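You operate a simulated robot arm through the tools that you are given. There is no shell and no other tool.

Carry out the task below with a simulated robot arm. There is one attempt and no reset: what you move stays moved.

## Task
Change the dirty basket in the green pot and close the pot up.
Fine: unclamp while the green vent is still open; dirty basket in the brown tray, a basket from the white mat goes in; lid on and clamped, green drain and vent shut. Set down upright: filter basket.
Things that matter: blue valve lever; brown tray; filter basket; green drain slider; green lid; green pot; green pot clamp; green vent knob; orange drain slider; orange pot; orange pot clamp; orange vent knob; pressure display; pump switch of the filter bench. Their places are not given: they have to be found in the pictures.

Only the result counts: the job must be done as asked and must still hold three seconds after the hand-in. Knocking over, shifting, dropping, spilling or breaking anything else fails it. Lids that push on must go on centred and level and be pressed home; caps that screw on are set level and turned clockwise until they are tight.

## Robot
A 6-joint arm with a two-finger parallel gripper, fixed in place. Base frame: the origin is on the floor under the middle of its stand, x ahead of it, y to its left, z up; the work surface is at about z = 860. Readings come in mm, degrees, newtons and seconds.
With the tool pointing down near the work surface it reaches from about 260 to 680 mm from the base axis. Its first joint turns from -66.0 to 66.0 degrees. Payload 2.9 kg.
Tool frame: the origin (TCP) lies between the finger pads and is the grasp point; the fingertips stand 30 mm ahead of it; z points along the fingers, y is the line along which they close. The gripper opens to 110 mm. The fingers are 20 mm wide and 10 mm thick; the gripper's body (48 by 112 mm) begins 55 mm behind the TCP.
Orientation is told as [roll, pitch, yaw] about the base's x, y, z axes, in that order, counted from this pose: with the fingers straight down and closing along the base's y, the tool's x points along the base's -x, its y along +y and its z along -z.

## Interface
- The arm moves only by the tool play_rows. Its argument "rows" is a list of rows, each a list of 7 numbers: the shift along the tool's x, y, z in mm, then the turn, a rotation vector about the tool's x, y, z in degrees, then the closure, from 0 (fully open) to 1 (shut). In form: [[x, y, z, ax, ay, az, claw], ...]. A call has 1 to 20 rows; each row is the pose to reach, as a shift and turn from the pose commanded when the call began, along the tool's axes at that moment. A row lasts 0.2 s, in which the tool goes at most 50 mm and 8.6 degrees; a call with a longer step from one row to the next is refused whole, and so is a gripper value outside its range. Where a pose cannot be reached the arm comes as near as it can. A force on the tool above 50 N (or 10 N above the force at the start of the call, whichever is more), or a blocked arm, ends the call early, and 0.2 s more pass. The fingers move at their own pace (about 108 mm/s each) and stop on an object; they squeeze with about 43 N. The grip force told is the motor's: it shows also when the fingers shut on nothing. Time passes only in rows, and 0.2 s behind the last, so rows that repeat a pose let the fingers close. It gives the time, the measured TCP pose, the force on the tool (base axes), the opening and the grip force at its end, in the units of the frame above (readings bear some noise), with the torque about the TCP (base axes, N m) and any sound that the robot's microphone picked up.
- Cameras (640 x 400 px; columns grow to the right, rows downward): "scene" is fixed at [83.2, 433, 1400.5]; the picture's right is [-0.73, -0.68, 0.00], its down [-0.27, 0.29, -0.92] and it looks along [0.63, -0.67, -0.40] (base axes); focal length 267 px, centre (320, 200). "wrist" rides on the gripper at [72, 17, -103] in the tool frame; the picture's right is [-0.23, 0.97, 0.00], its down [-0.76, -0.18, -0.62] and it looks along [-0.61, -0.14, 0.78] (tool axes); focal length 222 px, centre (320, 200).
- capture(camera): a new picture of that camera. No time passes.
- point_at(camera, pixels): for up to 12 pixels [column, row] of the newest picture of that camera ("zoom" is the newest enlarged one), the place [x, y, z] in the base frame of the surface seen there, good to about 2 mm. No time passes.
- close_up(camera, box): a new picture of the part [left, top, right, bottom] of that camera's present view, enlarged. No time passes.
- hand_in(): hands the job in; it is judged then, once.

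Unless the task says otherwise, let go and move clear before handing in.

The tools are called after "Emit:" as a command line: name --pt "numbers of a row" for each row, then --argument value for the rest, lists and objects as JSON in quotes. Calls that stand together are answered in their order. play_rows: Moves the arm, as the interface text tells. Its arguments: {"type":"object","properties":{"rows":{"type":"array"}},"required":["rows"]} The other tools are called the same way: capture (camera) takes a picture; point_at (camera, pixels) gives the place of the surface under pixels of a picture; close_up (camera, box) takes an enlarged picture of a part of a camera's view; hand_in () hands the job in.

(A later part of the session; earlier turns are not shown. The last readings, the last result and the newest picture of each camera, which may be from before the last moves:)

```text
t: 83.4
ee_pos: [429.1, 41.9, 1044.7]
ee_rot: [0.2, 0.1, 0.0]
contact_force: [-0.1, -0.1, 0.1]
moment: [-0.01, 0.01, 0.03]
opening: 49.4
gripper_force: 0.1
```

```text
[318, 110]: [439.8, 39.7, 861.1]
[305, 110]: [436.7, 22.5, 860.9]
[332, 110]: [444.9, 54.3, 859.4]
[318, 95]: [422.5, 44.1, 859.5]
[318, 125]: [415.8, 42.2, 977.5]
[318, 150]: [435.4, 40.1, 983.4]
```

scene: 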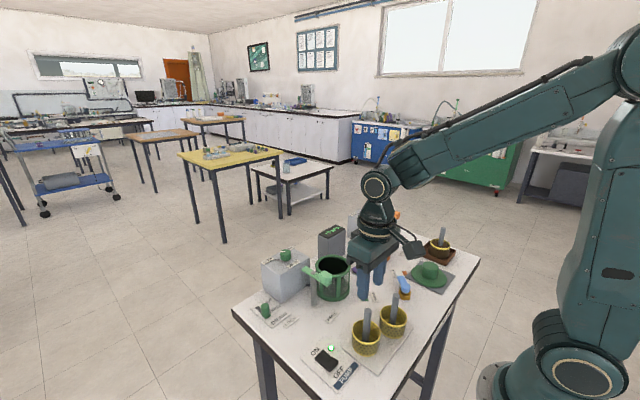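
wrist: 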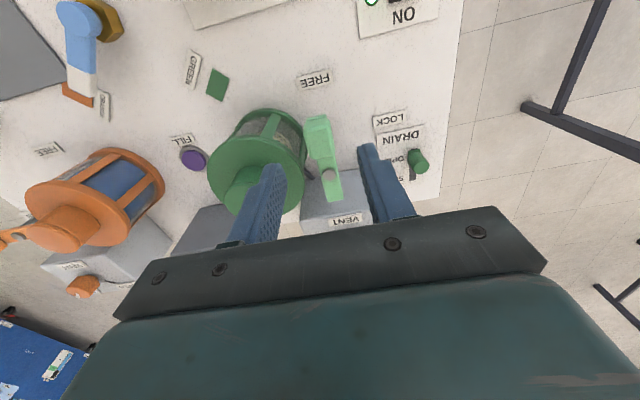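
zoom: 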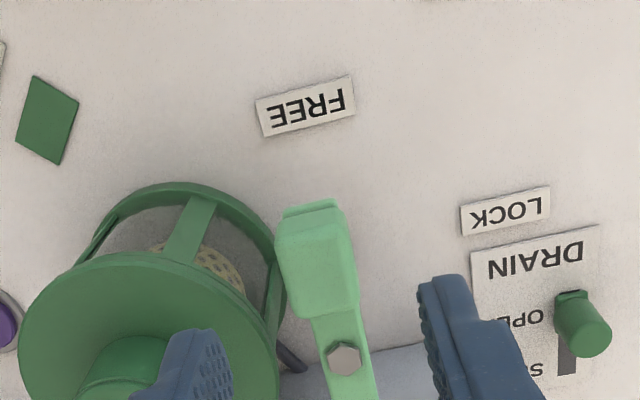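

I'll measure the handle block's top in the enlarged view.

Emit:
close_up --camera "wrist" --box '[290, 100, 354, 180]'

Emit:
point_at --camera "zoom" --pixels '[[270, 190], [360, 190], [320, 150], [320, 230], [280, 240], [370, 240], [365, 325], [320, 300], [390, 360]]'

```text
5.00 times, centred on (322, 140) of wrist
```

zoom: 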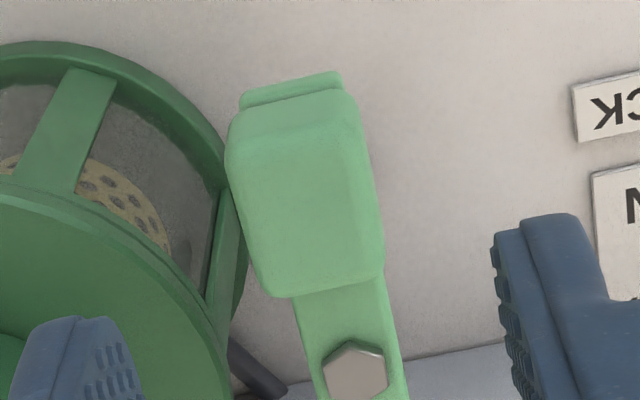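

```text
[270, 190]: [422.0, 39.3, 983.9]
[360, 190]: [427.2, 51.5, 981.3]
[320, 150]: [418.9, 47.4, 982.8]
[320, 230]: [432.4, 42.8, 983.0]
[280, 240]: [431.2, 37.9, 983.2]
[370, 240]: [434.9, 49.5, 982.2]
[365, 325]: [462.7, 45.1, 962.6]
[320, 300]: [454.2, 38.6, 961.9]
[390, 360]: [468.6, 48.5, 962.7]
```

Handle block centre ≈ (428,43.5), top 983. I'll shift +1.3 mm in y, descend to z≈989.5 and grip.

Emit:
play_rows --pt "0 1.3 0 0 0 0 0.6" --pt "0 1.3 25 0 0 0 0.6" --pt "0 1.3 55 0 0 0 0.6" --pt "0 1.3 55 0 0 0 0.6" --pt "0 1.3 55 0 0 0 0.75" --pt "0 1.3 55 0 0 0 0.9" --pt "0 1.3 55 0 0 0 0.9"

Emit:
close_up --camera "scene" --box '[260, 215, 388, 295]'

```text
t: 85.0
ee_pos: [428.7, 42.2, 989.1]
ee_rot: [0.2, 0.0, -0.1]
contact_force: [-0.9, -5.2, -3.3]
moment: [-0.15, -0.16, -0.17]
opening: 21.7
gripper_force: 45.0
```

```text
5.00 times, centred on (324, 255) of scene
```

zoom: 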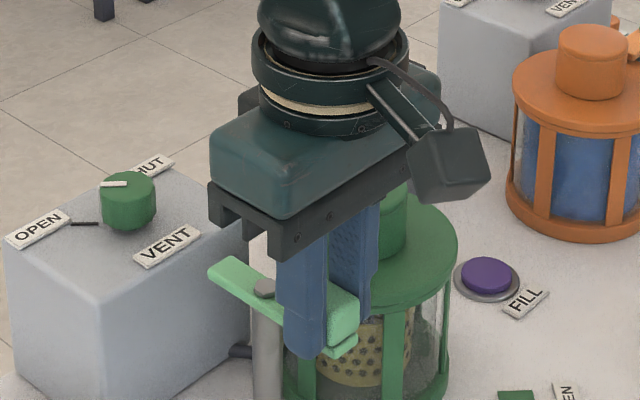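

Handle gripped. I'll swing it CW (toward LOCK) about the pivot (469,42.5), first 48°.

Emit:
play_rows --pt "-0.1 2.9 0 0 0 4 0.9" --pt "-0.4 5.71 0 0 0 8 0.9" --pt "-1.59 11.3 0 0 0 16 0.9" --pt "-3.54 16.68 0 0 0 24 0.9" --pt "-6.23 21.73 0 0 0 32 0.9" --pt "-9.59 26.35 0 0 0 40 0.9" --pt "-13.57 30.47 0 0 0 48 0.9" --pt "-13.57 30.47 0 0 0 48 0.9"

Emit:
close_up --camera "scene" --box '[260, 215, 388, 295]'

```text
t: 86.8
ee_pos: [441.7, 73.8, 988.7]
ee_rot: [-0.1, -0.1, -48.5]
contact_force: [17.3, -23.4, -22.8]
moment: [0.0, -0.02, -0.12]
opening: 21.8
gripper_force: 45.3
```

```text
5.00 times, centred on (324, 255) of scene
```

zoom: 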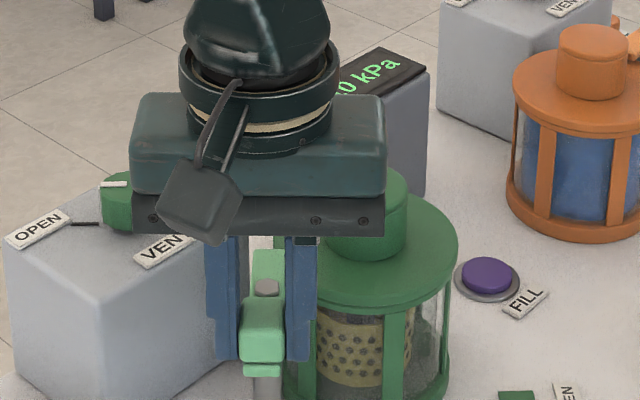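

The pull (17,-23) N points toward the pivot, so my radius is slightly too big and I'm ~1 mm high. I'll reduce the radius by 1.5 mm and finish the remaining 42°.

Emit:
play_rows --pt "-1.2 2.0 0.7 0 0 3 0.9" --pt "-1.88 5.5 1 0 0 8 0.9" --pt "-3.03 10.89 1 0 0 16 0.9" --pt "-4.91 16.07 1 0 0 24 0.9" --pt "-7.5 20.93 1 0 0 32 0.9" --pt "-10.74 25.39 1 0 0 40 0.9" --pt "-11.65 26.43 1 0 0 42 0.9" --pt "-11.65 26.43 1 0 0 42 0.9"

Emit:
close_up --camera "scene" --box '[260, 215, 388, 295]'

Emit:
capture --camera "wrist"

```text
t: 88.6
ee_pos: [469.3, 83.8, 988.8]
ee_rot: [0.1, 0.3, -90.1]
contact_force: [4.5, -1.4, 5.1]
moment: [0.05, 0.04, 0.2]
opening: 21.9
gripper_force: 44.7
```

```text
5.00 times, centred on (324, 255) of scene
```

zoom: 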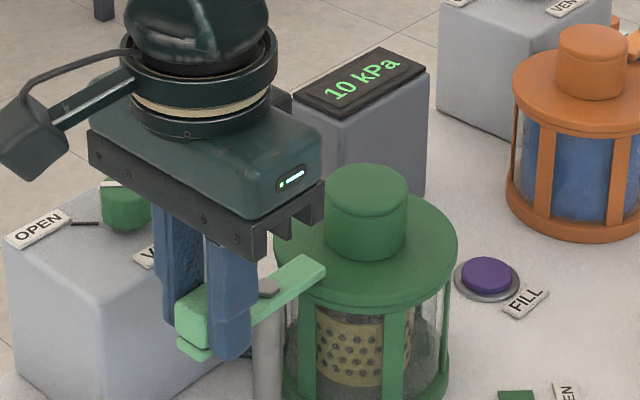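

```text
taken
```

wrist: 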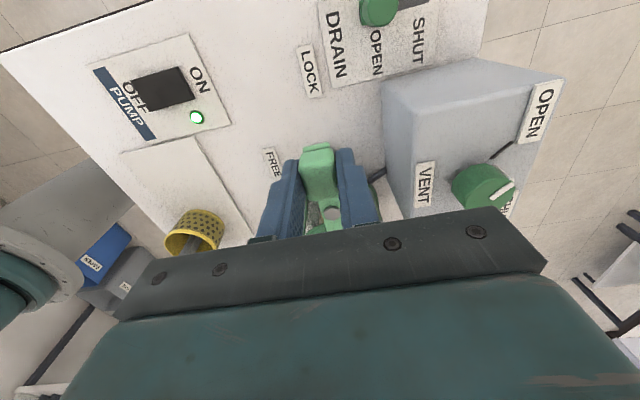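

The clamp handle is back at LOCK (469.3,83.8, yaw -90) with the arm over the lid. I'll nudge it 3° further to feel for the stop.

Emit:
play_rows --pt "0 1.05 0 0 0 1.5 0.9" --pt "0 2.1 0 0 0 3 0.9" --pt "0 2.1 0 0 0 3 0.9"

Emit:
close_up --camera "scene" --box '[230, 200, 390, 300]'

```text
t: 89.4
ee_pos: [471.1, 84.0, 989.4]
ee_rot: [0.0, 0.2, -92.9]
contact_force: [-5.5, 4.3, 16.2]
moment: [0.42, 0.14, 1.16]
opening: 22.4
gripper_force: 45.0
```

```text
4.00 times, centred on (310, 250) of scene
```

zoom: 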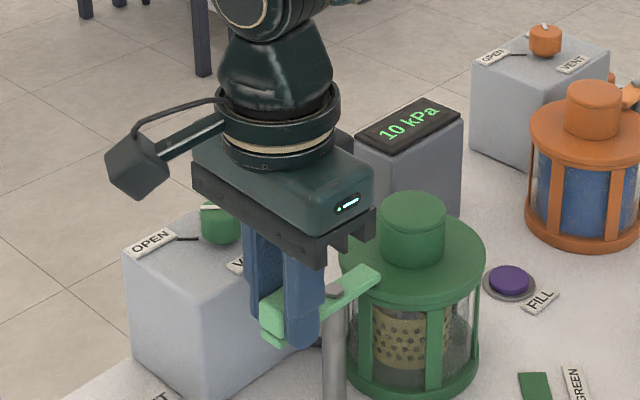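

The torque rose to 1.2 Nm: it's at the LOCK stop. I'll release the handle, rise and check clamp and lid.

Emit:
play_rows --pt "0 0 0 0 0 0 0.7" --pt "0 0 0 0 0 0 0.6" --pt "0 0 0 0 0 0 0.6" --pt "0 0 -25 0 0 0 0.6" --pt "0 0 -60 0 0 0 0.6" --pt "0 0 -90 0 0 0 0.6" --pt "0 0 -90 0 0 0 0.6"

Emit:
close_up --camera "scene" --box '[230, 200, 390, 300]'

Emit:
close_up --camera "scene" --box '[290, 240, 370, 290]'

Emit:
capture --camera "wrist"

```text
t: 91.0
ee_pos: [472.7, 83.1, 1078.6]
ee_rot: [0.0, 0.1, -93.0]
contact_force: [-1.0, -0.8, 0.5]
moment: [-0.01, 0.0, 0.0]
opening: 44.1
gripper_force: 0.0
```

```text
4.00 times, centred on (310, 250) of scene
```

zoom: 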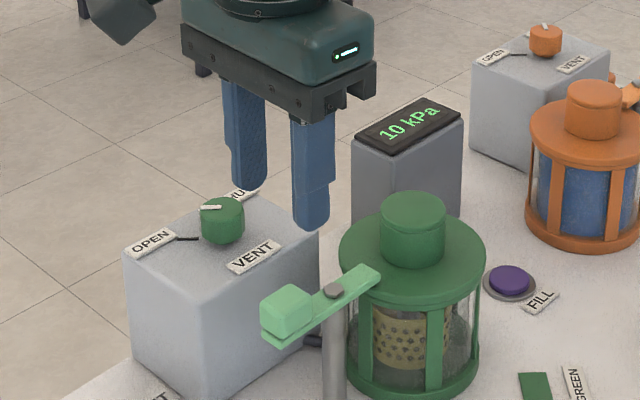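

```text
8.00 times, centred on (330, 265) of scene
```

zoom: 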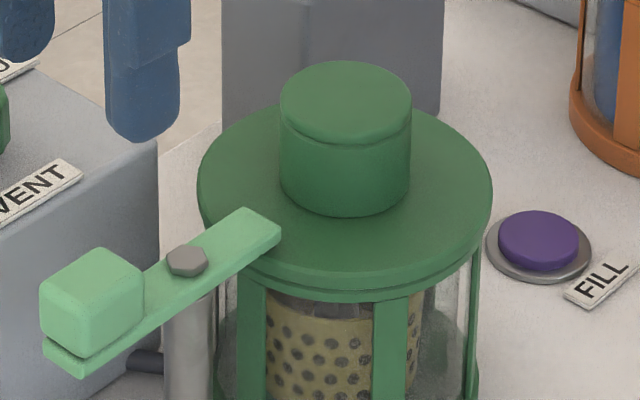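

```text
taken
```

wrist: 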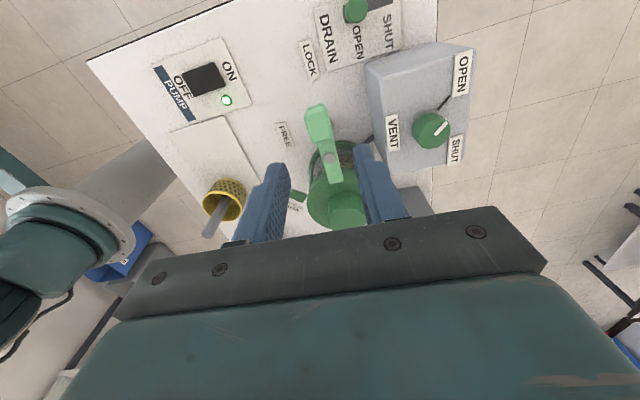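

The clamp and lid look like the original picture; clamp locked. Next the green drain: I'll move above its slider (≈(522,152)) keeping the yaw at -90.

Emit:
play_rows --pt "20 15 0 0 0 -3 0.6" --pt "45 33 10 0 0 -3 0.6" --pt "69 52 40 0 0 -3 0.6" --pt "69 52 78 0 0 -3 0.6" --pt "69 52 78 0 0 -3 0.6"

Emit:
capture --camera "wrist"

Emit:
close_up --camera "wrist" --box '[240, 70, 400, 170]'

Emit:
close_up --camera "scene" --box '[240, 290, 320, 340]'

```text
t: 92.2
ee_pos: [528.8, 147.0, 999.9]
ee_rot: [0.0, 0.1, -90.0]
contact_force: [-0.4, 0.2, 1.0]
moment: [0.0, 0.05, -0.05]
opening: 44.2
gripper_force: 0.1
```

```text
taken
```

wrist: 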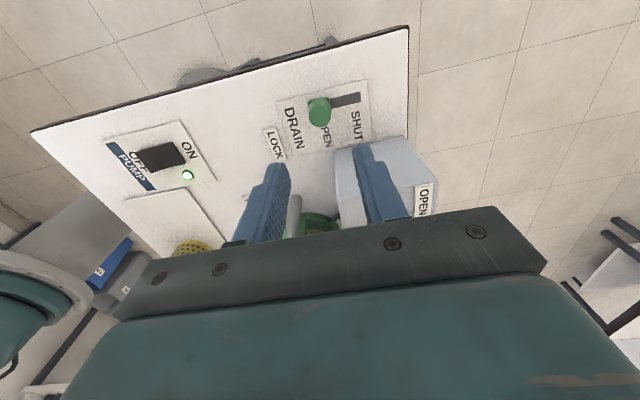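

```text
4.00 times, centred on (320, 120) of wrist
```

zoom: 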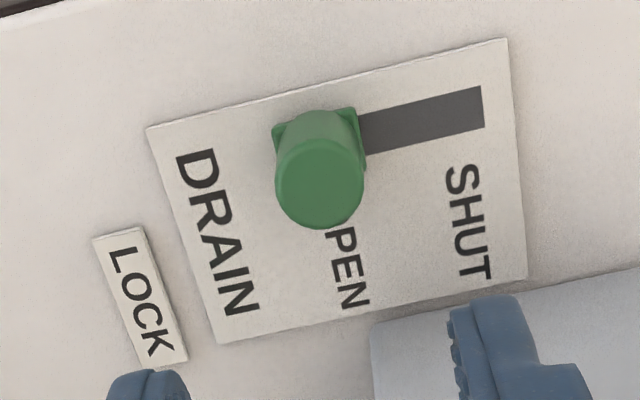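

```text
8.00 times, centred on (280, 315) of scene
```

zoom: 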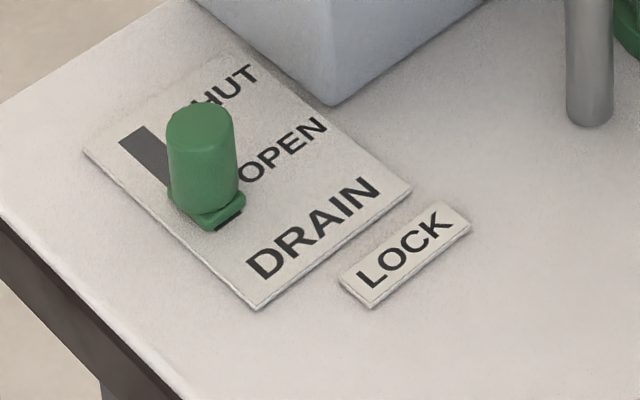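

Slider knob is at zoom (320,190), slot toward SHUT at right (480,110). I'll measure knob, slot ends and heights.

Emit:
close_up --camera "wrist" --box '[240, 70, 400, 170]'

Emit:
point_at --camera "zoom" --pixels '[[320, 190], [280, 195], [360, 195], [320, 170], [320, 225], [315, 118], [278, 125], [357, 115], [365, 150], [480, 90], [478, 128], [420, 118]]'

```text
4.00 times, centred on (320, 120) of wrist
```

zoom: 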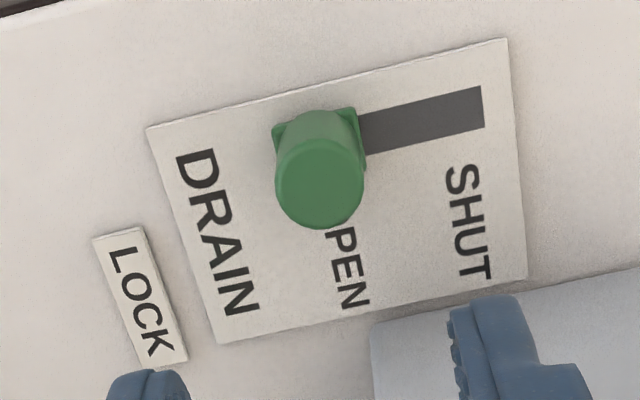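

```text
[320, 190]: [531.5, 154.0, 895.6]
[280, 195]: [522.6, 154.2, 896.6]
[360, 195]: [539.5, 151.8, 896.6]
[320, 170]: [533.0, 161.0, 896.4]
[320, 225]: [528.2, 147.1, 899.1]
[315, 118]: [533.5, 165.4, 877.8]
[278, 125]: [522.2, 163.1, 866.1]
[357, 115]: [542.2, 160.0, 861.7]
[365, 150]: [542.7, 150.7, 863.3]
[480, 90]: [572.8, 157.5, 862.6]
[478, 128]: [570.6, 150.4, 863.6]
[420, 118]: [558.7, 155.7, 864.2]
```

The slider knob centre is (531,154), top z 896, slot runs to x≈573. I'll centre over it, descend to z≈902 and grip it across x.

Emit:
play_rows --pt "7 2.5 0 0 0 0 0.6" --pt "7 2.5 35 0 0 0 0.6" --pt "7 2.5 70 0 0 0 0.6" --pt "7 2.5 80 0 0 0 0.6" --pt "7 2.5 80 0 0 0 0.6"

Emit:
close_up --camera "wrist" --box '[240, 80, 400, 230]'

Emit:
close_up --camera "scene" --box '[230, 270, 326, 330]'

```text
t: 93.4
ee_pos: [530.4, 156.1, 919.1]
ee_rot: [0.0, 0.1, -90.0]
contact_force: [0.4, -0.2, 0.3]
moment: [0.0, 0.01, -0.03]
opening: 43.8
gripper_force: 0.0
```

```text
2.67 times, centred on (320, 155) of wrist
```

zoom: 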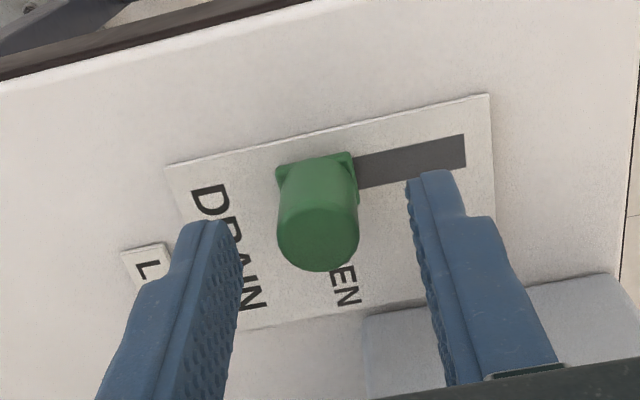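

```text
6.67 times, centred on (278, 300) of scene
```

zoom: 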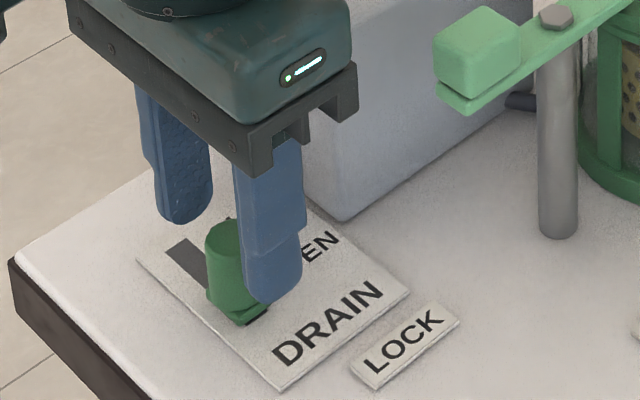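

The knob is between the fingers. I'll descend 17 mm more and close on it.

Emit:
play_rows --pt "-1 -1 9 0 0 0 0.6" --pt "-1 -1 17 0 0 0 0.6" --pt "-1 -1 17 0 0 0 0.6" --pt "-1 -1 17 0 0 0 0.75" --pt "-1 -1 17 0 0 0 0.9" --pt "-1 -1 17 0 0 0 0.9"

Emit:
close_up --camera "scene" --box '[230, 270, 326, 330]'

```text
t: 94.8
ee_pos: [529.3, 156.1, 903.0]
ee_rot: [0.1, 0.2, -90.0]
contact_force: [11.6, 1.2, -6.0]
moment: [0.16, -0.12, -0.03]
opening: 19.4
gripper_force: 45.2
```

```text
6.67 times, centred on (278, 300) of scene
```

zoom: 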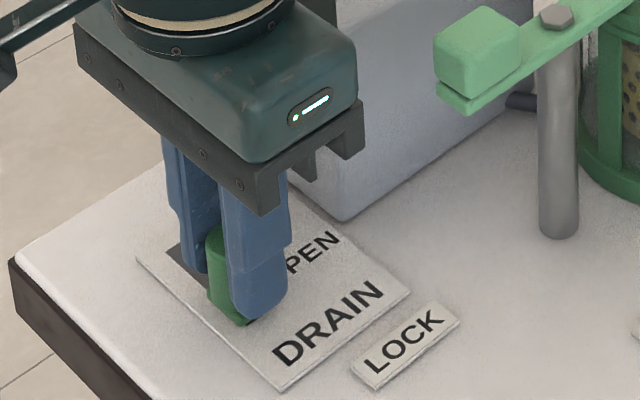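

Gripped the slider (19.4 mm). I'll slide it along +x toward SHUT, first 26 mm.

Emit:
play_rows --pt "0 4 0 0 0 0 0.9" --pt "0 8 0 0 0 0 0.9" --pt "0 12 0 0 0 0 0.9" --pt "0 16 0 0 0 0 0.9" --pt "0 20 0 0 0 0 0.9" --pt "0 24 0 0 0 0 0.9" --pt "0 26 0 0 0 0 0.9"

Emit:
close_up --camera "scene" --box '[230, 270, 326, 330]'

Emit:
close_up --camera "wrist" --box '[240, 80, 400, 230]'

```text
t: 96.4
ee_pos: [553.9, 156.1, 904.5]
ee_rot: [0.0, 0.0, -89.9]
contact_force: [-0.5, 3.6, -5.1]
moment: [-0.7, 0.06, -0.08]
opening: 19.5
gripper_force: 44.7
```

```text
6.67 times, centred on (278, 300) of scene
```

zoom: 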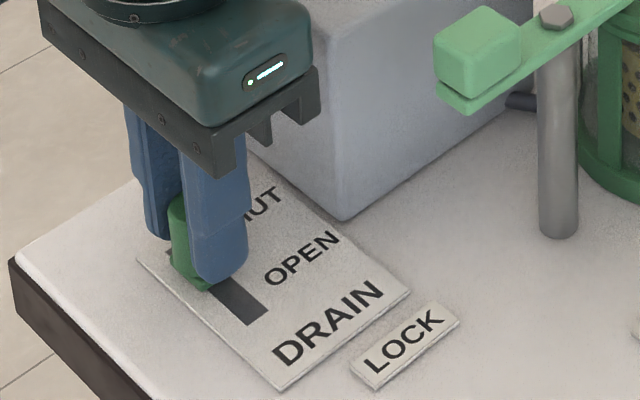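

```text
2.67 times, centred on (320, 155) of wrist
```

zoom: 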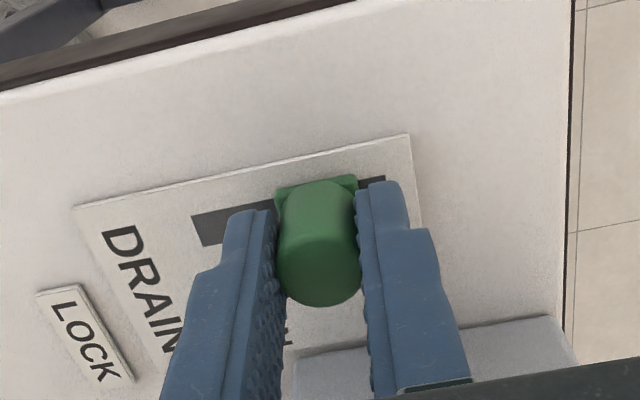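

The slider is moving freely; a little slot remains. I'll continue in 2 mm steps to the stop.

Emit:
play_rows --pt "0 2 0 0 0 0 0.9" --pt "0 4 0 0 0 0 0.9" --pt "0 6 0 0 0 0 0.9" --pt "0 6 0 0 0 0 0.9"

Emit:
close_up --camera "wrist" --box '[240, 80, 400, 230]'

```text
t: 97.4
ee_pos: [560.3, 156.1, 902.2]
ee_rot: [0.0, 0.1, -89.9]
contact_force: [0.0, 1.6, -4.3]
moment: [0.36, 0.0, 0.07]
opening: 19.6
gripper_force: 44.8
```

```text
2.67 times, centred on (320, 155) of wrist
```

zoom: 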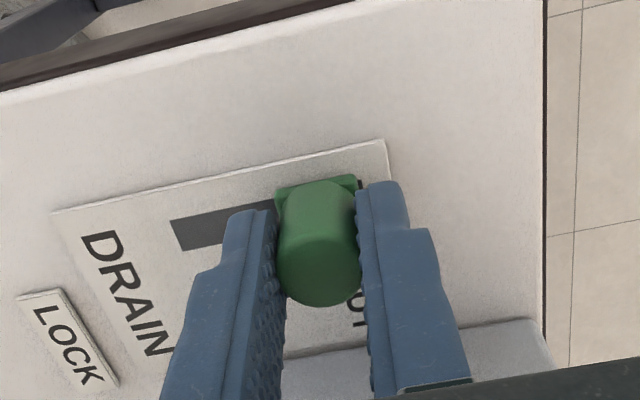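

Nearly at the slot's end. A further 3 mm in 1 mm steps to feel the stop.

Emit:
play_rows --pt "0 1 0 0 0 0 0.9" --pt "0 2 0 0 0 0 0.9" --pt "0 3 0 0 0 0 0.9" --pt "0 3 0 0 0 0 0.9"

Emit:
close_up --camera "wrist" --box '[240, 80, 400, 230]'

```text
t: 98.4
ee_pos: [563.7, 155.6, 903.2]
ee_rot: [-0.1, 0.1, -90.0]
contact_force: [-0.6, 1.3, -9.7]
moment: [0.02, -0.03, -0.02]
opening: 19.7
gripper_force: 44.8
```

```text
2.67 times, centred on (320, 155) of wrist
```

zoom: 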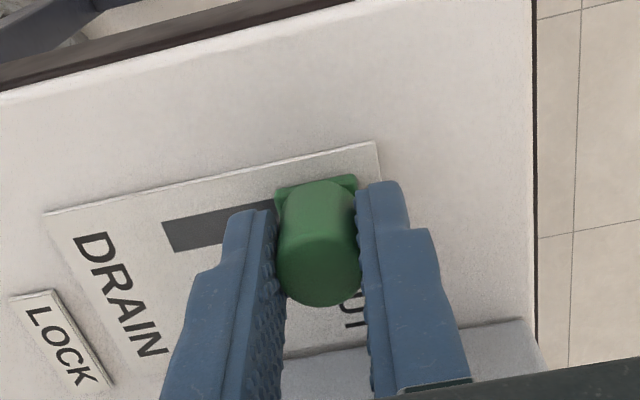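

Still free at x≈563.7. Continue by small steps until resistance appears.

Emit:
play_rows --pt "0 1 0 0 0 0 0.9" --pt "0 2 0 0 0 0 0.9" --pt "0 2 0 0 0 0 0.9"

Emit:
close_up --camera "wrist" --box '[240, 80, 400, 230]'

```text
t: 99.2
ee_pos: [565.4, 156.0, 903.6]
ee_rot: [0.1, 0.1, -89.9]
contact_force: [-0.5, 4.4, -11.3]
moment: [-0.42, 0.04, -0.07]
opening: 19.8
gripper_force: 45.7
```

```text
2.67 times, centred on (320, 155) of wrist
```

zoom: 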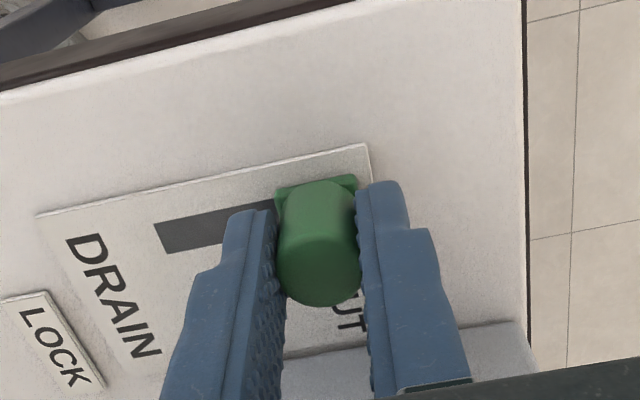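

No x resistance yet at 565. Push 3 mm more carefully.

Emit:
play_rows --pt "0 1 0 0 0 0 0.9" --pt "0 2 0 0 0 0 0.9" --pt "0 3 0 0 0 0 0.9" --pt "0 3 0 0 0 0 0.9"

Emit:
close_up --camera "wrist" --box '[240, 80, 400, 230]'

Emit:
close_up --camera "scene" --box '[230, 270, 326, 330]'

```text
t: 100.2
ee_pos: [565.8, 156.3, 902.2]
ee_rot: [-0.6, -0.1, -89.9]
contact_force: [-31.0, -0.1, 3.9]
moment: [0.56, -0.03, -0.01]
opening: 19.7
gripper_force: 44.7
```

```text
2.67 times, centred on (320, 155) of wrist
```

zoom: 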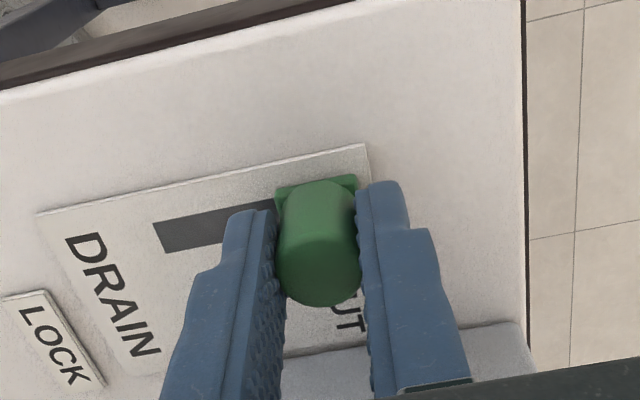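

```text
6.67 times, centred on (278, 300) of scene
```

zoom: 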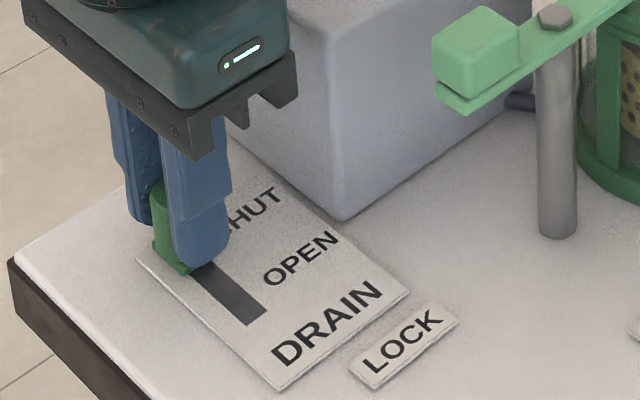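

The stop is reached (-31 N). I'll open the fingers in place, rise, and check the slider.

Emit:
play_rows --pt "0 2 0 0 0 0 0.75" --pt "0 2 0 0 0 0 0.6" --pt "0 2 0 0 0 0 0.6" --pt "0 2 -30 0 0 0 0.6" --pt "0 2 -70 0 0 0 0.6" --pt "0 2 -110 0 0 0 0.6" --pt "0 2 -150 0 0 0 0.6" --pt "0 2 -150 0 0 0 0.6"

Emit:
close_up --camera "scene" --box '[230, 270, 326, 330]'

Emit:
capture --camera "wrist"

Emit:
close_up --camera "wrist" --box '[240, 80, 400, 200]'

```text
t: 102.0
ee_pos: [568.7, 156.3, 1051.8]
ee_rot: [-0.1, 0.1, -89.9]
contact_force: [0.8, 0.2, 0.3]
moment: [-0.02, 0.0, 0.01]
opening: 43.9
gripper_force: 0.1
```

```text
6.67 times, centred on (278, 300) of scene
```

zoom: 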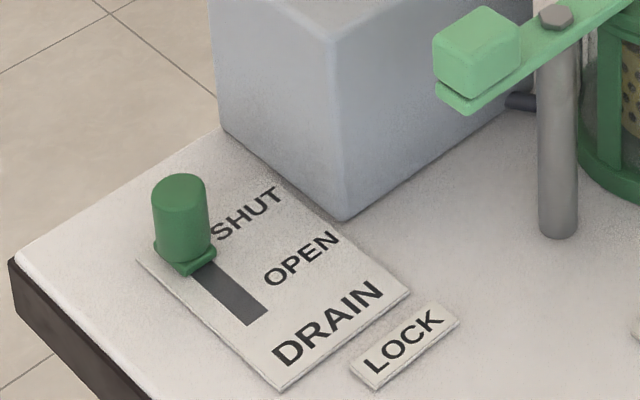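

```text
taken
```

wrist: 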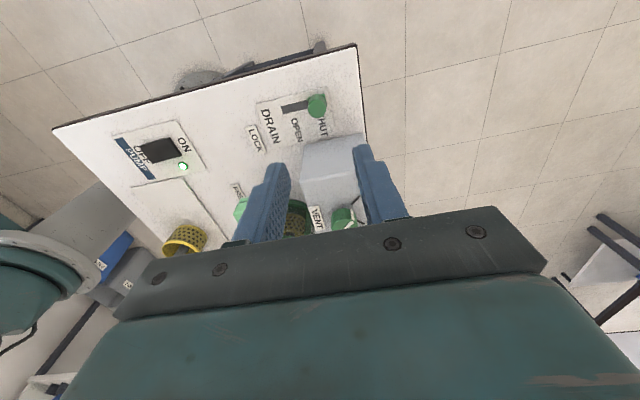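

```text
3.33 times, centred on (320, 140) of wrist
```

zoom: 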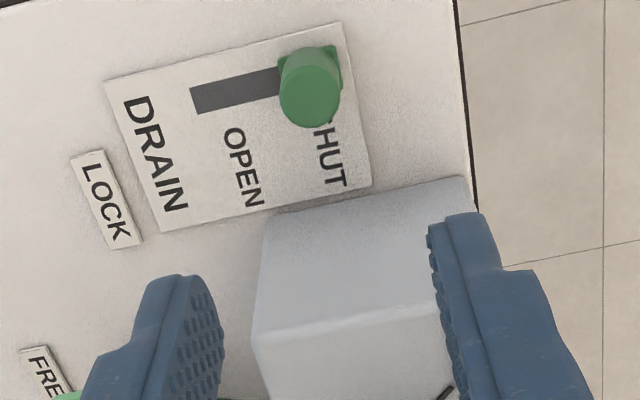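

The drain slider is fully at SHUT. Now the vent: I'll move above the vent knob (≈(566,53)) while turning the gripper back to yaw 0 for a good look.

Emit:
play_rows --pt "-9.4 -0.3 -1 0 0 -8.2 0.6" --pt "-18.7 -0.6 -2 0 0 -16.4 0.6" --pt "-28.1 -0.9 -2 0 0 -24.5 0.6" --pt "-37.5 -1.2 -2 0 0 -32.7 0.6" --pt "-46.8 -1.5 -2 0 0 -40.9 0.6" --pt "-56.2 -1.8 -2 0 0 -49.1 0.6" --pt "-65.5 -2.1 -2 0 0 -57.3 0.6" --pt "-74.9 -2.4 -2 0 0 -65.5 0.6" --pt "-84.3 -2.7 -2 0 0 -73.6 0.6" --pt "-93.6 -3 -2 0 0 -81.8 0.6" --pt "-103 -3 -2 0 0 -90 0.6" --pt "-103 -3 -2 0 0 -90 0.6"

Emit:
capture --camera "wrist"

Emit:
close_up --camera "wrist" --box '[240, 80, 400, 200]'

Emit:
close_up --camera "scene" --box '[254, 240, 318, 280]'

```text
t: 104.6
ee_pos: [567.0, 52.2, 1055.3]
ee_rot: [0.1, 0.0, 0.1]
contact_force: [0.4, 0.4, -0.5]
moment: [-0.01, 0.01, 0.02]
opening: 43.8
gripper_force: 0.1
```

```text
taken
```

wrist: 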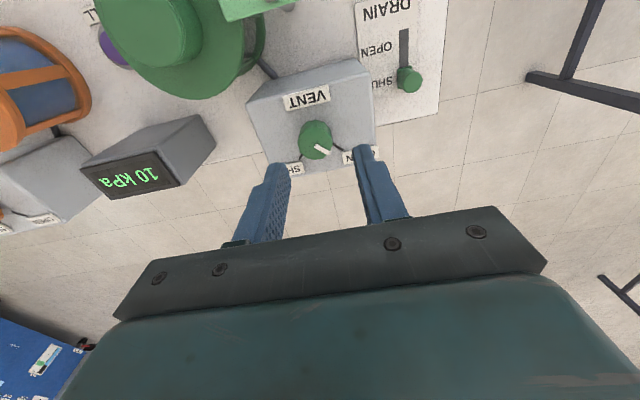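

```text
3.33 times, centred on (320, 140) of wrist
```

zoom: 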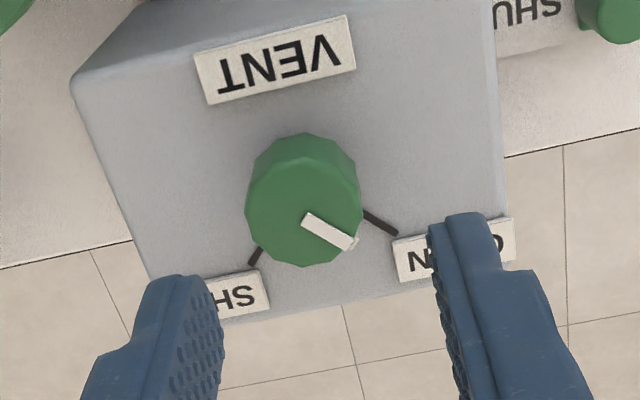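

```text
10.00 times, centred on (286, 260) of scene
```

zoom: 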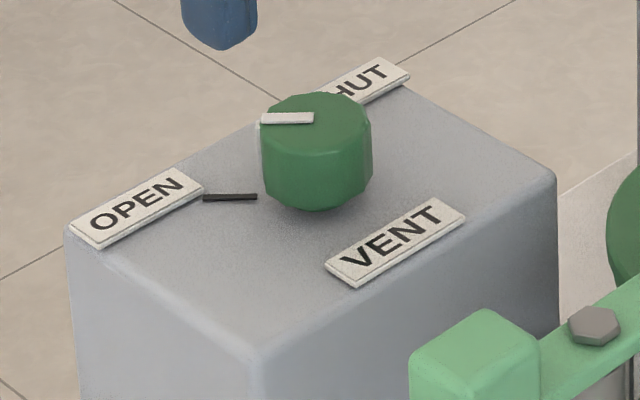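

I'll measure the knob's centre, pointer and the OPEN/SHUT tick lines in base coordinates.

Emit:
close_up --camera "wrist" --box '[290, 110, 354, 170]'

Emit:
point_at --camera "zoom" --pixels '[[316, 233], [395, 270], [218, 200], [375, 210], [300, 130], [300, 275], [290, 205], [405, 215], [455, 250], [225, 290], [235, 270], [300, 180]]'

```text
6.67 times, centred on (322, 140) of wrist
```

zoom: 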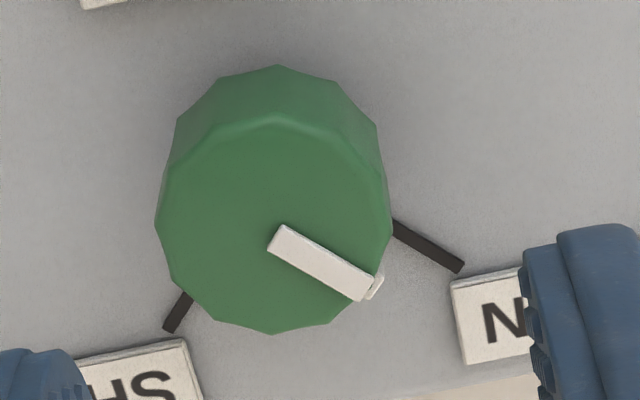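

```text
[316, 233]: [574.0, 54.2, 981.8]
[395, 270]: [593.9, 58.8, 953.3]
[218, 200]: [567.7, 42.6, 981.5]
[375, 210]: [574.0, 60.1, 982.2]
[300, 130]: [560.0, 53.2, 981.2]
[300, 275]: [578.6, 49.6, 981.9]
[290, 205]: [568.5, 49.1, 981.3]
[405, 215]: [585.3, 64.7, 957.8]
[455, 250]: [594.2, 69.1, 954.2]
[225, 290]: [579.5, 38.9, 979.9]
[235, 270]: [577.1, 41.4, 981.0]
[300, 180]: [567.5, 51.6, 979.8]
```

Pointer is at ≈+45° (OPEN tick), SHUT tick at ≈-45°: a 90° clockwise turn is needed. I'll refine the knob centre using the scene camera too.

Emit:
close_up --camera "scene" --box '[270, 245, 302, 265]'

Emit:
point_at --camera "zoom" --pixels '[[320, 150], [250, 150], [390, 150], [320, 115], [320, 185], [230, 160], [400, 160], [260, 180], [380, 180]]'

```text
16.00 times, centred on (286, 255) of scene
```

zoom: 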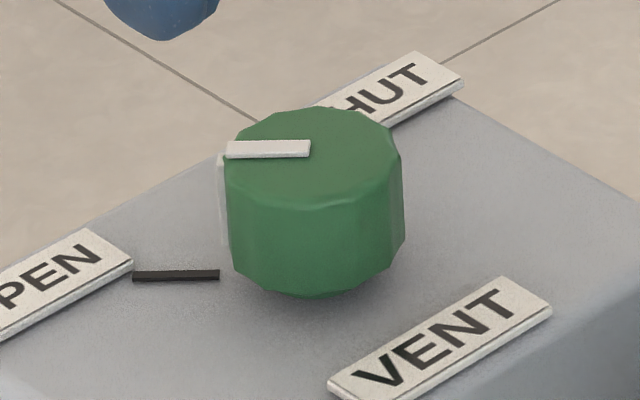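

```text
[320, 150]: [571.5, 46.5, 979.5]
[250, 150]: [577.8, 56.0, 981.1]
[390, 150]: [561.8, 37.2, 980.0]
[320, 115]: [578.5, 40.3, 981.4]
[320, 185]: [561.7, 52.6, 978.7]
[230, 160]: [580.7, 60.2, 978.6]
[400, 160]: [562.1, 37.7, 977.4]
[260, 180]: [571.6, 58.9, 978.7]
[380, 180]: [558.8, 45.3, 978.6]
```

Knob centre ≈ (570.5,47.8); relative to my tool axis it's about (+3.8,-5). I'll correct and check again from a lower height.

Emit:
play_rows --pt "-3.8 -5 0 0 0 0 0.55" --pt "-3.8 -5 15 0 0 0 0.55" --pt "-3.8 -5 30 0 0 0 0.55" --pt "-3.8 -5 30 0 0 0 0.55"

Emit:
close_up --camera "wrist" --box '[270, 90, 366, 170]'

Emit:
point_at --camera "zoom" --pixels '[[320, 200], [250, 200], [390, 200], [320, 150], [320, 250], [300, 220]]'

```text
t: 105.6
ee_pos: [570.6, 47.7, 1024.7]
ee_rot: [0.1, -0.1, 0.1]
contact_force: [-0.3, -0.2, 0.0]
moment: [0.02, 0.0, -0.01]
opening: 49.7
gripper_force: 0.0
```

```text
5.00 times, centred on (318, 130) of wrist
```

zoom: 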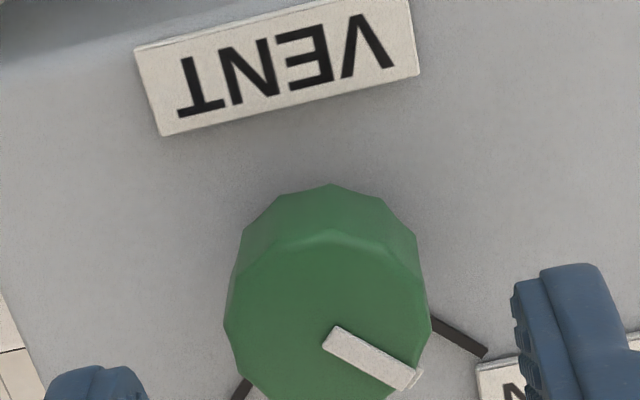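

```text
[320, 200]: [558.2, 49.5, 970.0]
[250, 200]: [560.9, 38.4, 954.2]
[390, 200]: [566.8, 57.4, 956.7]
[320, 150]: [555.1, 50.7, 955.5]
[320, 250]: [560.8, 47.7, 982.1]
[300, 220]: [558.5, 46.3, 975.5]
```

The knob is now centred on the tool axis (zoom (327,318) vs expected (330,320)). I'll descend to z≈991 and close on it.

Emit:
play_rows --pt "0 0 15 0 0 0 0.55" --pt "0 0 28 0 0 0 0.55" --pt "0 0 34 0 0 0 0.55" --pt "0 0 34 0 0 0 0.55" --pt "0 0 34 0 0 0 0.7" --pt "0 0 34 0 0 0 0.85" --pt "0 0 34 0 0 0 0.85"

Emit:
close_up --camera "scene" --box '[246, 225, 342, 285]'

```text
t: 107.2
ee_pos: [571.5, 47.5, 991.2]
ee_rot: [0.1, 0.0, -0.1]
contact_force: [-1.6, -3.2, -3.5]
moment: [-0.22, -0.47, -0.02]
opening: 28.6
gripper_force: 45.1
```

```text
6.67 times, centred on (294, 255) of scene
```

zoom: 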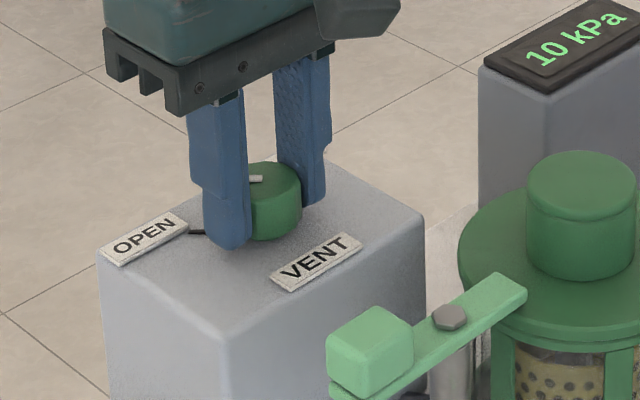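

Knob gripped (28.6 mm). I'll turn it clockwise (seen from above), first 40°.

Emit:
play_rows --pt "0 0 0 0 0 8 0.85" --pt "0 0 0 0 0 16 0.85" --pt "0 0 0 0 0 24 0.85" --pt "0 0 0 0 0 32 0.85" --pt "0 0 0 0 0 40 0.85" --pt "0 0 0 0 0 40 0.85"

Emit:
close_up --camera "scene" --box '[246, 225, 342, 285]'

```text
t: 108.6
ee_pos: [570.9, 47.7, 991.1]
ee_rot: [0.2, 0.0, -40.1]
contact_force: [-1.3, -1.3, -1.4]
moment: [-0.48, -0.29, 0.01]
opening: 28.6
gripper_force: 45.4
```

```text
6.67 times, centred on (294, 255) of scene
```

zoom: 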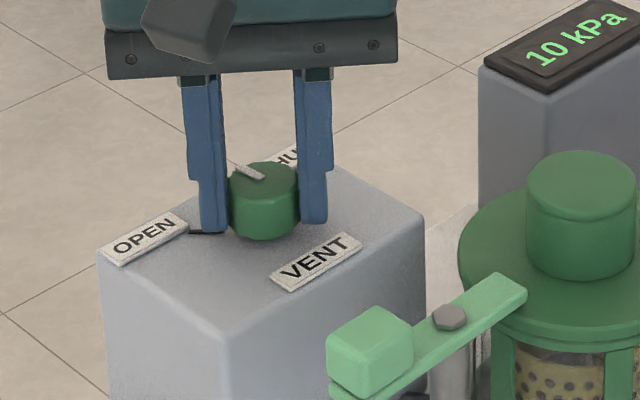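

The knob turns with the gripper (pointer now toward +x). I'll turn the remaining 50° toward SHUT.

Emit:
play_rows --pt "0 0 0 0 0 8 0.85" --pt "0 0 0 0 0 16 0.85" --pt "0 0 0 0 0 24 0.85" --pt "0 0 0 0 0 32 0.85" --pt "0 0 0 0 0 40 0.85" --pt "0 0 0 0 0 47 0.85" --pt "0 0 0 0 0 50 0.85" --pt "0 0 0 0 0 50 0.85"

Emit:
close_up --camera "scene" --box '[246, 225, 342, 285]'

Emit:
capture --camera "wrist"

```text
t: 110.4
ee_pos: [571.7, 47.7, 990.4]
ee_rot: [0.3, 0.2, -90.1]
contact_force: [15.2, 0.5, -2.2]
moment: [-0.53, -0.13, 0.04]
opening: 28.9
gripper_force: 44.7
```

```text
6.67 times, centred on (294, 255) of scene
```

zoom: 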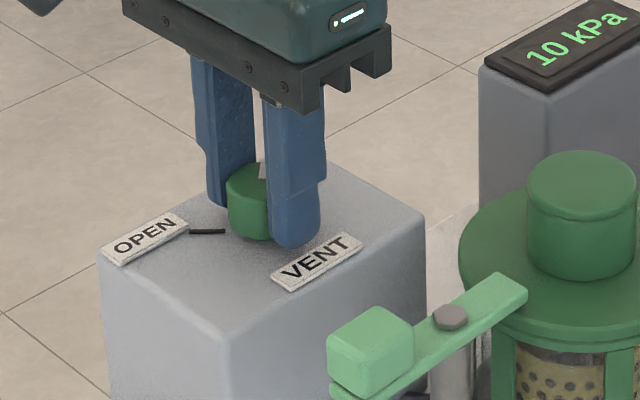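

```text
taken
```

wrist: 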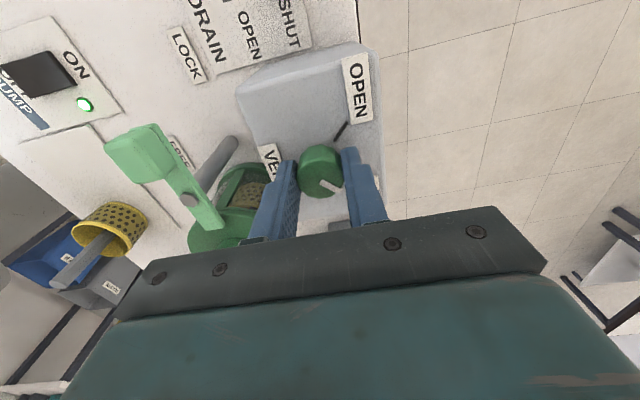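

Turned 90°; no stop torque yet. I'll turn 4° more to feel for the SHUT stop.

Emit:
play_rows --pt "0 0 0 0 0 2 0.85" --pt "0 0 0 0 0 4 0.85" --pt "0 0 0 0 0 4 0.85"

Emit:
close_up --camera "wrist" --box '[270, 110, 400, 210]'

```text
t: 111.2
ee_pos: [572.4, 49.3, 991.3]
ee_rot: [0.1, 0.1, -93.9]
contact_force: [16.6, 5.1, -2.9]
moment: [0.54, -0.18, 0.88]
opening: 28.9
gripper_force: 45.1
```

```text
4.00 times, centred on (335, 160) of wrist
```

zoom: 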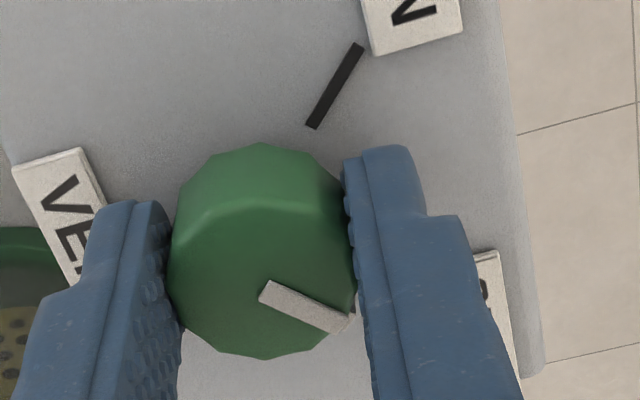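

Torque rose to 0.9 Nm – the knob is at its SHUT stop. I'll release and rise to check.

Emit:
play_rows --pt "0 0 0 0 0 2 0.85" --pt "0 0 0 0 0 2 0.7" --pt "0 0 0 0 0 2 0.55" --pt "0 0 0 0 0 2 0.55" --pt "0 0 -25 0 0 2 0.55" --pt "0 0 -60 0 0 2 0.55" --pt "0 0 -100 0 0 2 0.55" --pt "0 0 -100 0 0 2 0.55"

Emit:
capture --camera "wrist"

Emit:
close_up --camera "wrist" --box '[270, 110, 400, 210]'

Emit:
close_up --camera "scene" --box '[254, 240, 318, 280]'

```text
t: 113.0
ee_pos: [571.5, 46.5, 1091.7]
ee_rot: [-0.1, 0.2, -96.0]
contact_force: [-0.2, 1.2, -0.6]
moment: [0.01, 0.02, 0.06]
opening: 49.5
gripper_force: 0.1
```

```text
taken
```

wrist: 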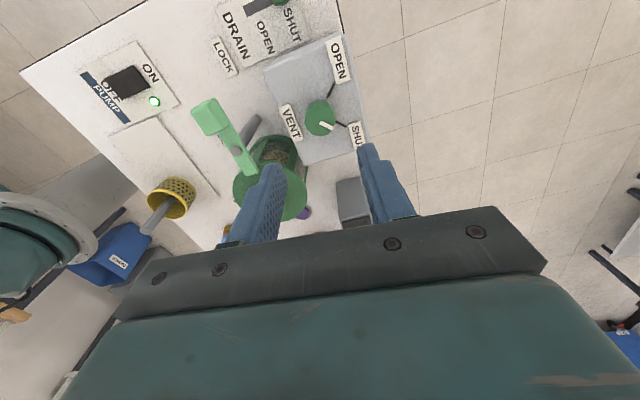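

```text
4.00 times, centred on (335, 160) of wrist
```

zoom: 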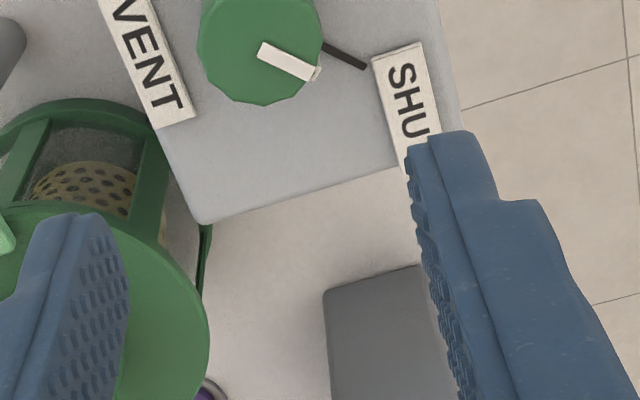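

```text
10.00 times, centred on (286, 260) of scene
```

zoom: 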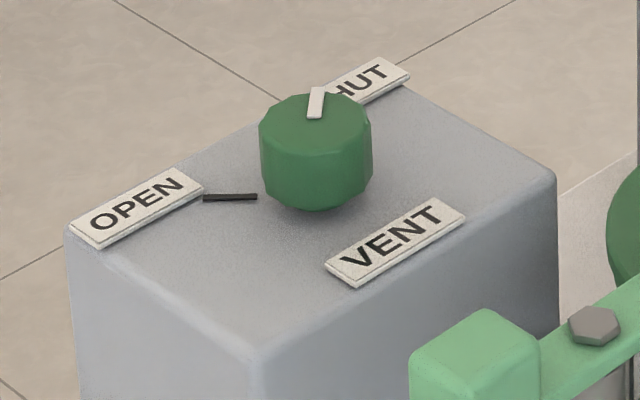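

Vent pointer now aligns with the SHUT tick. I'll raise the arm well clear and take a full check of the scene.

Emit:
play_rows --pt "0 0 -45 0 0 -8 0.3" --pt "0 -20 -90 0 0 -16 0.3" --pt "0 -50 -120 0 0 -24 0.3" --pt "0 -80 -140 0 0 -32 0.3" --pt "0 -110 -150 0 0 -40 0.3" --pt "0 -140 -160 0 0 -48 0.3" --pt "0 -165 -170 0 0 -56 0.3" --pt "0 -185 -180 0 0 -64 0.3" --pt "0 -200 -180 0 0 -72 0.3" --pt "0 -200 -180 0 0 -80 0.3" --pt "0 -200 -180 0 0 -88 0.3" --pt "0 -200 -180 0 0 -96 0.3" --pt "0 -200 -180 0 0 -96 0.3"

Emit:
capture --camera "scene"

Emit:
capture --camera "wrist"

Emit:
close_up --camera "scene" --box '[230, 200, 390, 300]'

Emit:
close_up --camera "scene" --box '[330, 200, 490, 300]'

Emit:
close_up --camera "scene" --box '[280, 290, 440, 390]'

```text
t: 115.8
ee_pos: [372.6, 68.0, 1271.6]
ee_rot: [0.1, 0.0, 0.1]
contact_force: [0.3, -0.6, -0.1]
moment: [0.0, -0.03, -0.02]
opening: 77.0
gripper_force: 0.1
```

```text
taken
```

scene: 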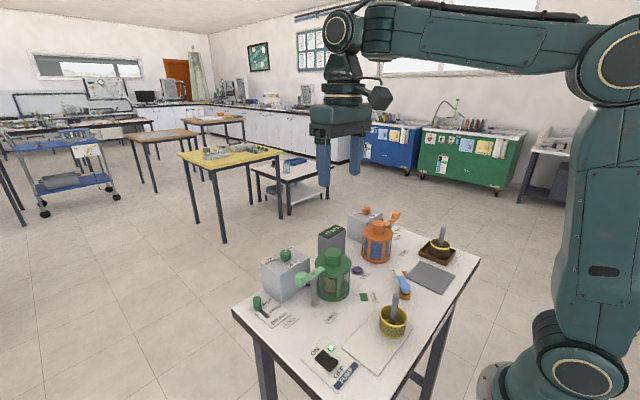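

```text
taken
```

wrist: 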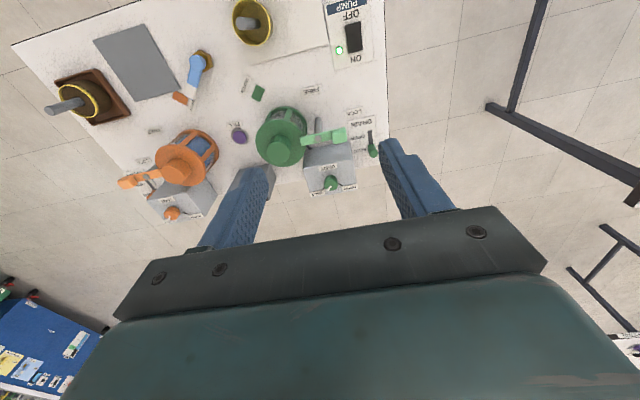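

```text
4.00 times, centred on (310, 250) of scene
```

zoom: 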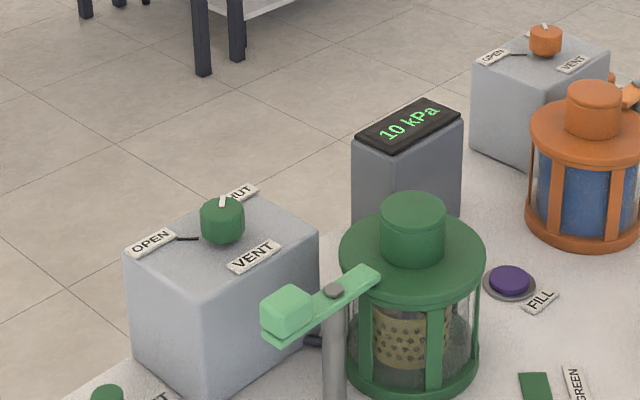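

```text
4.00 times, centred on (410, 250) of scene
```

zoom: 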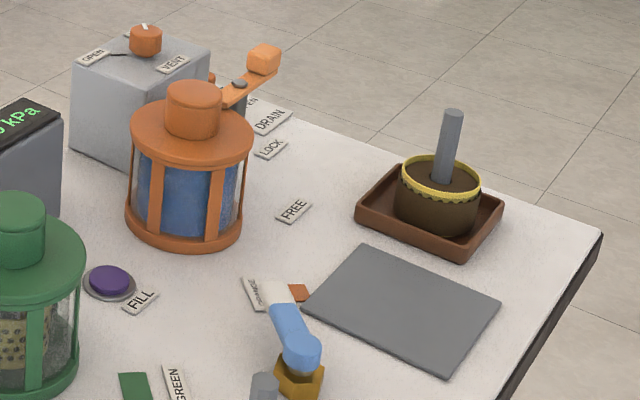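

```text
4.00 times, centred on (360, 340) of scene
```

zoom: 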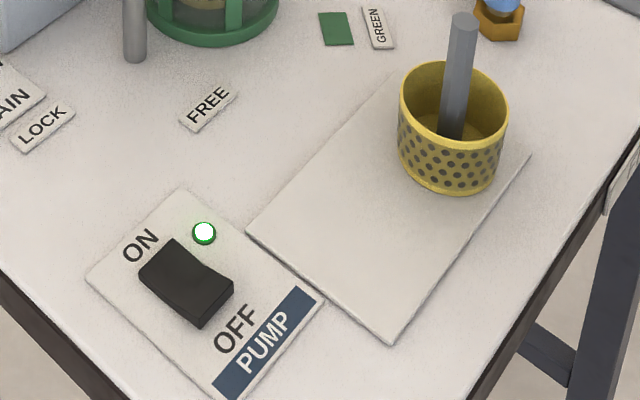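

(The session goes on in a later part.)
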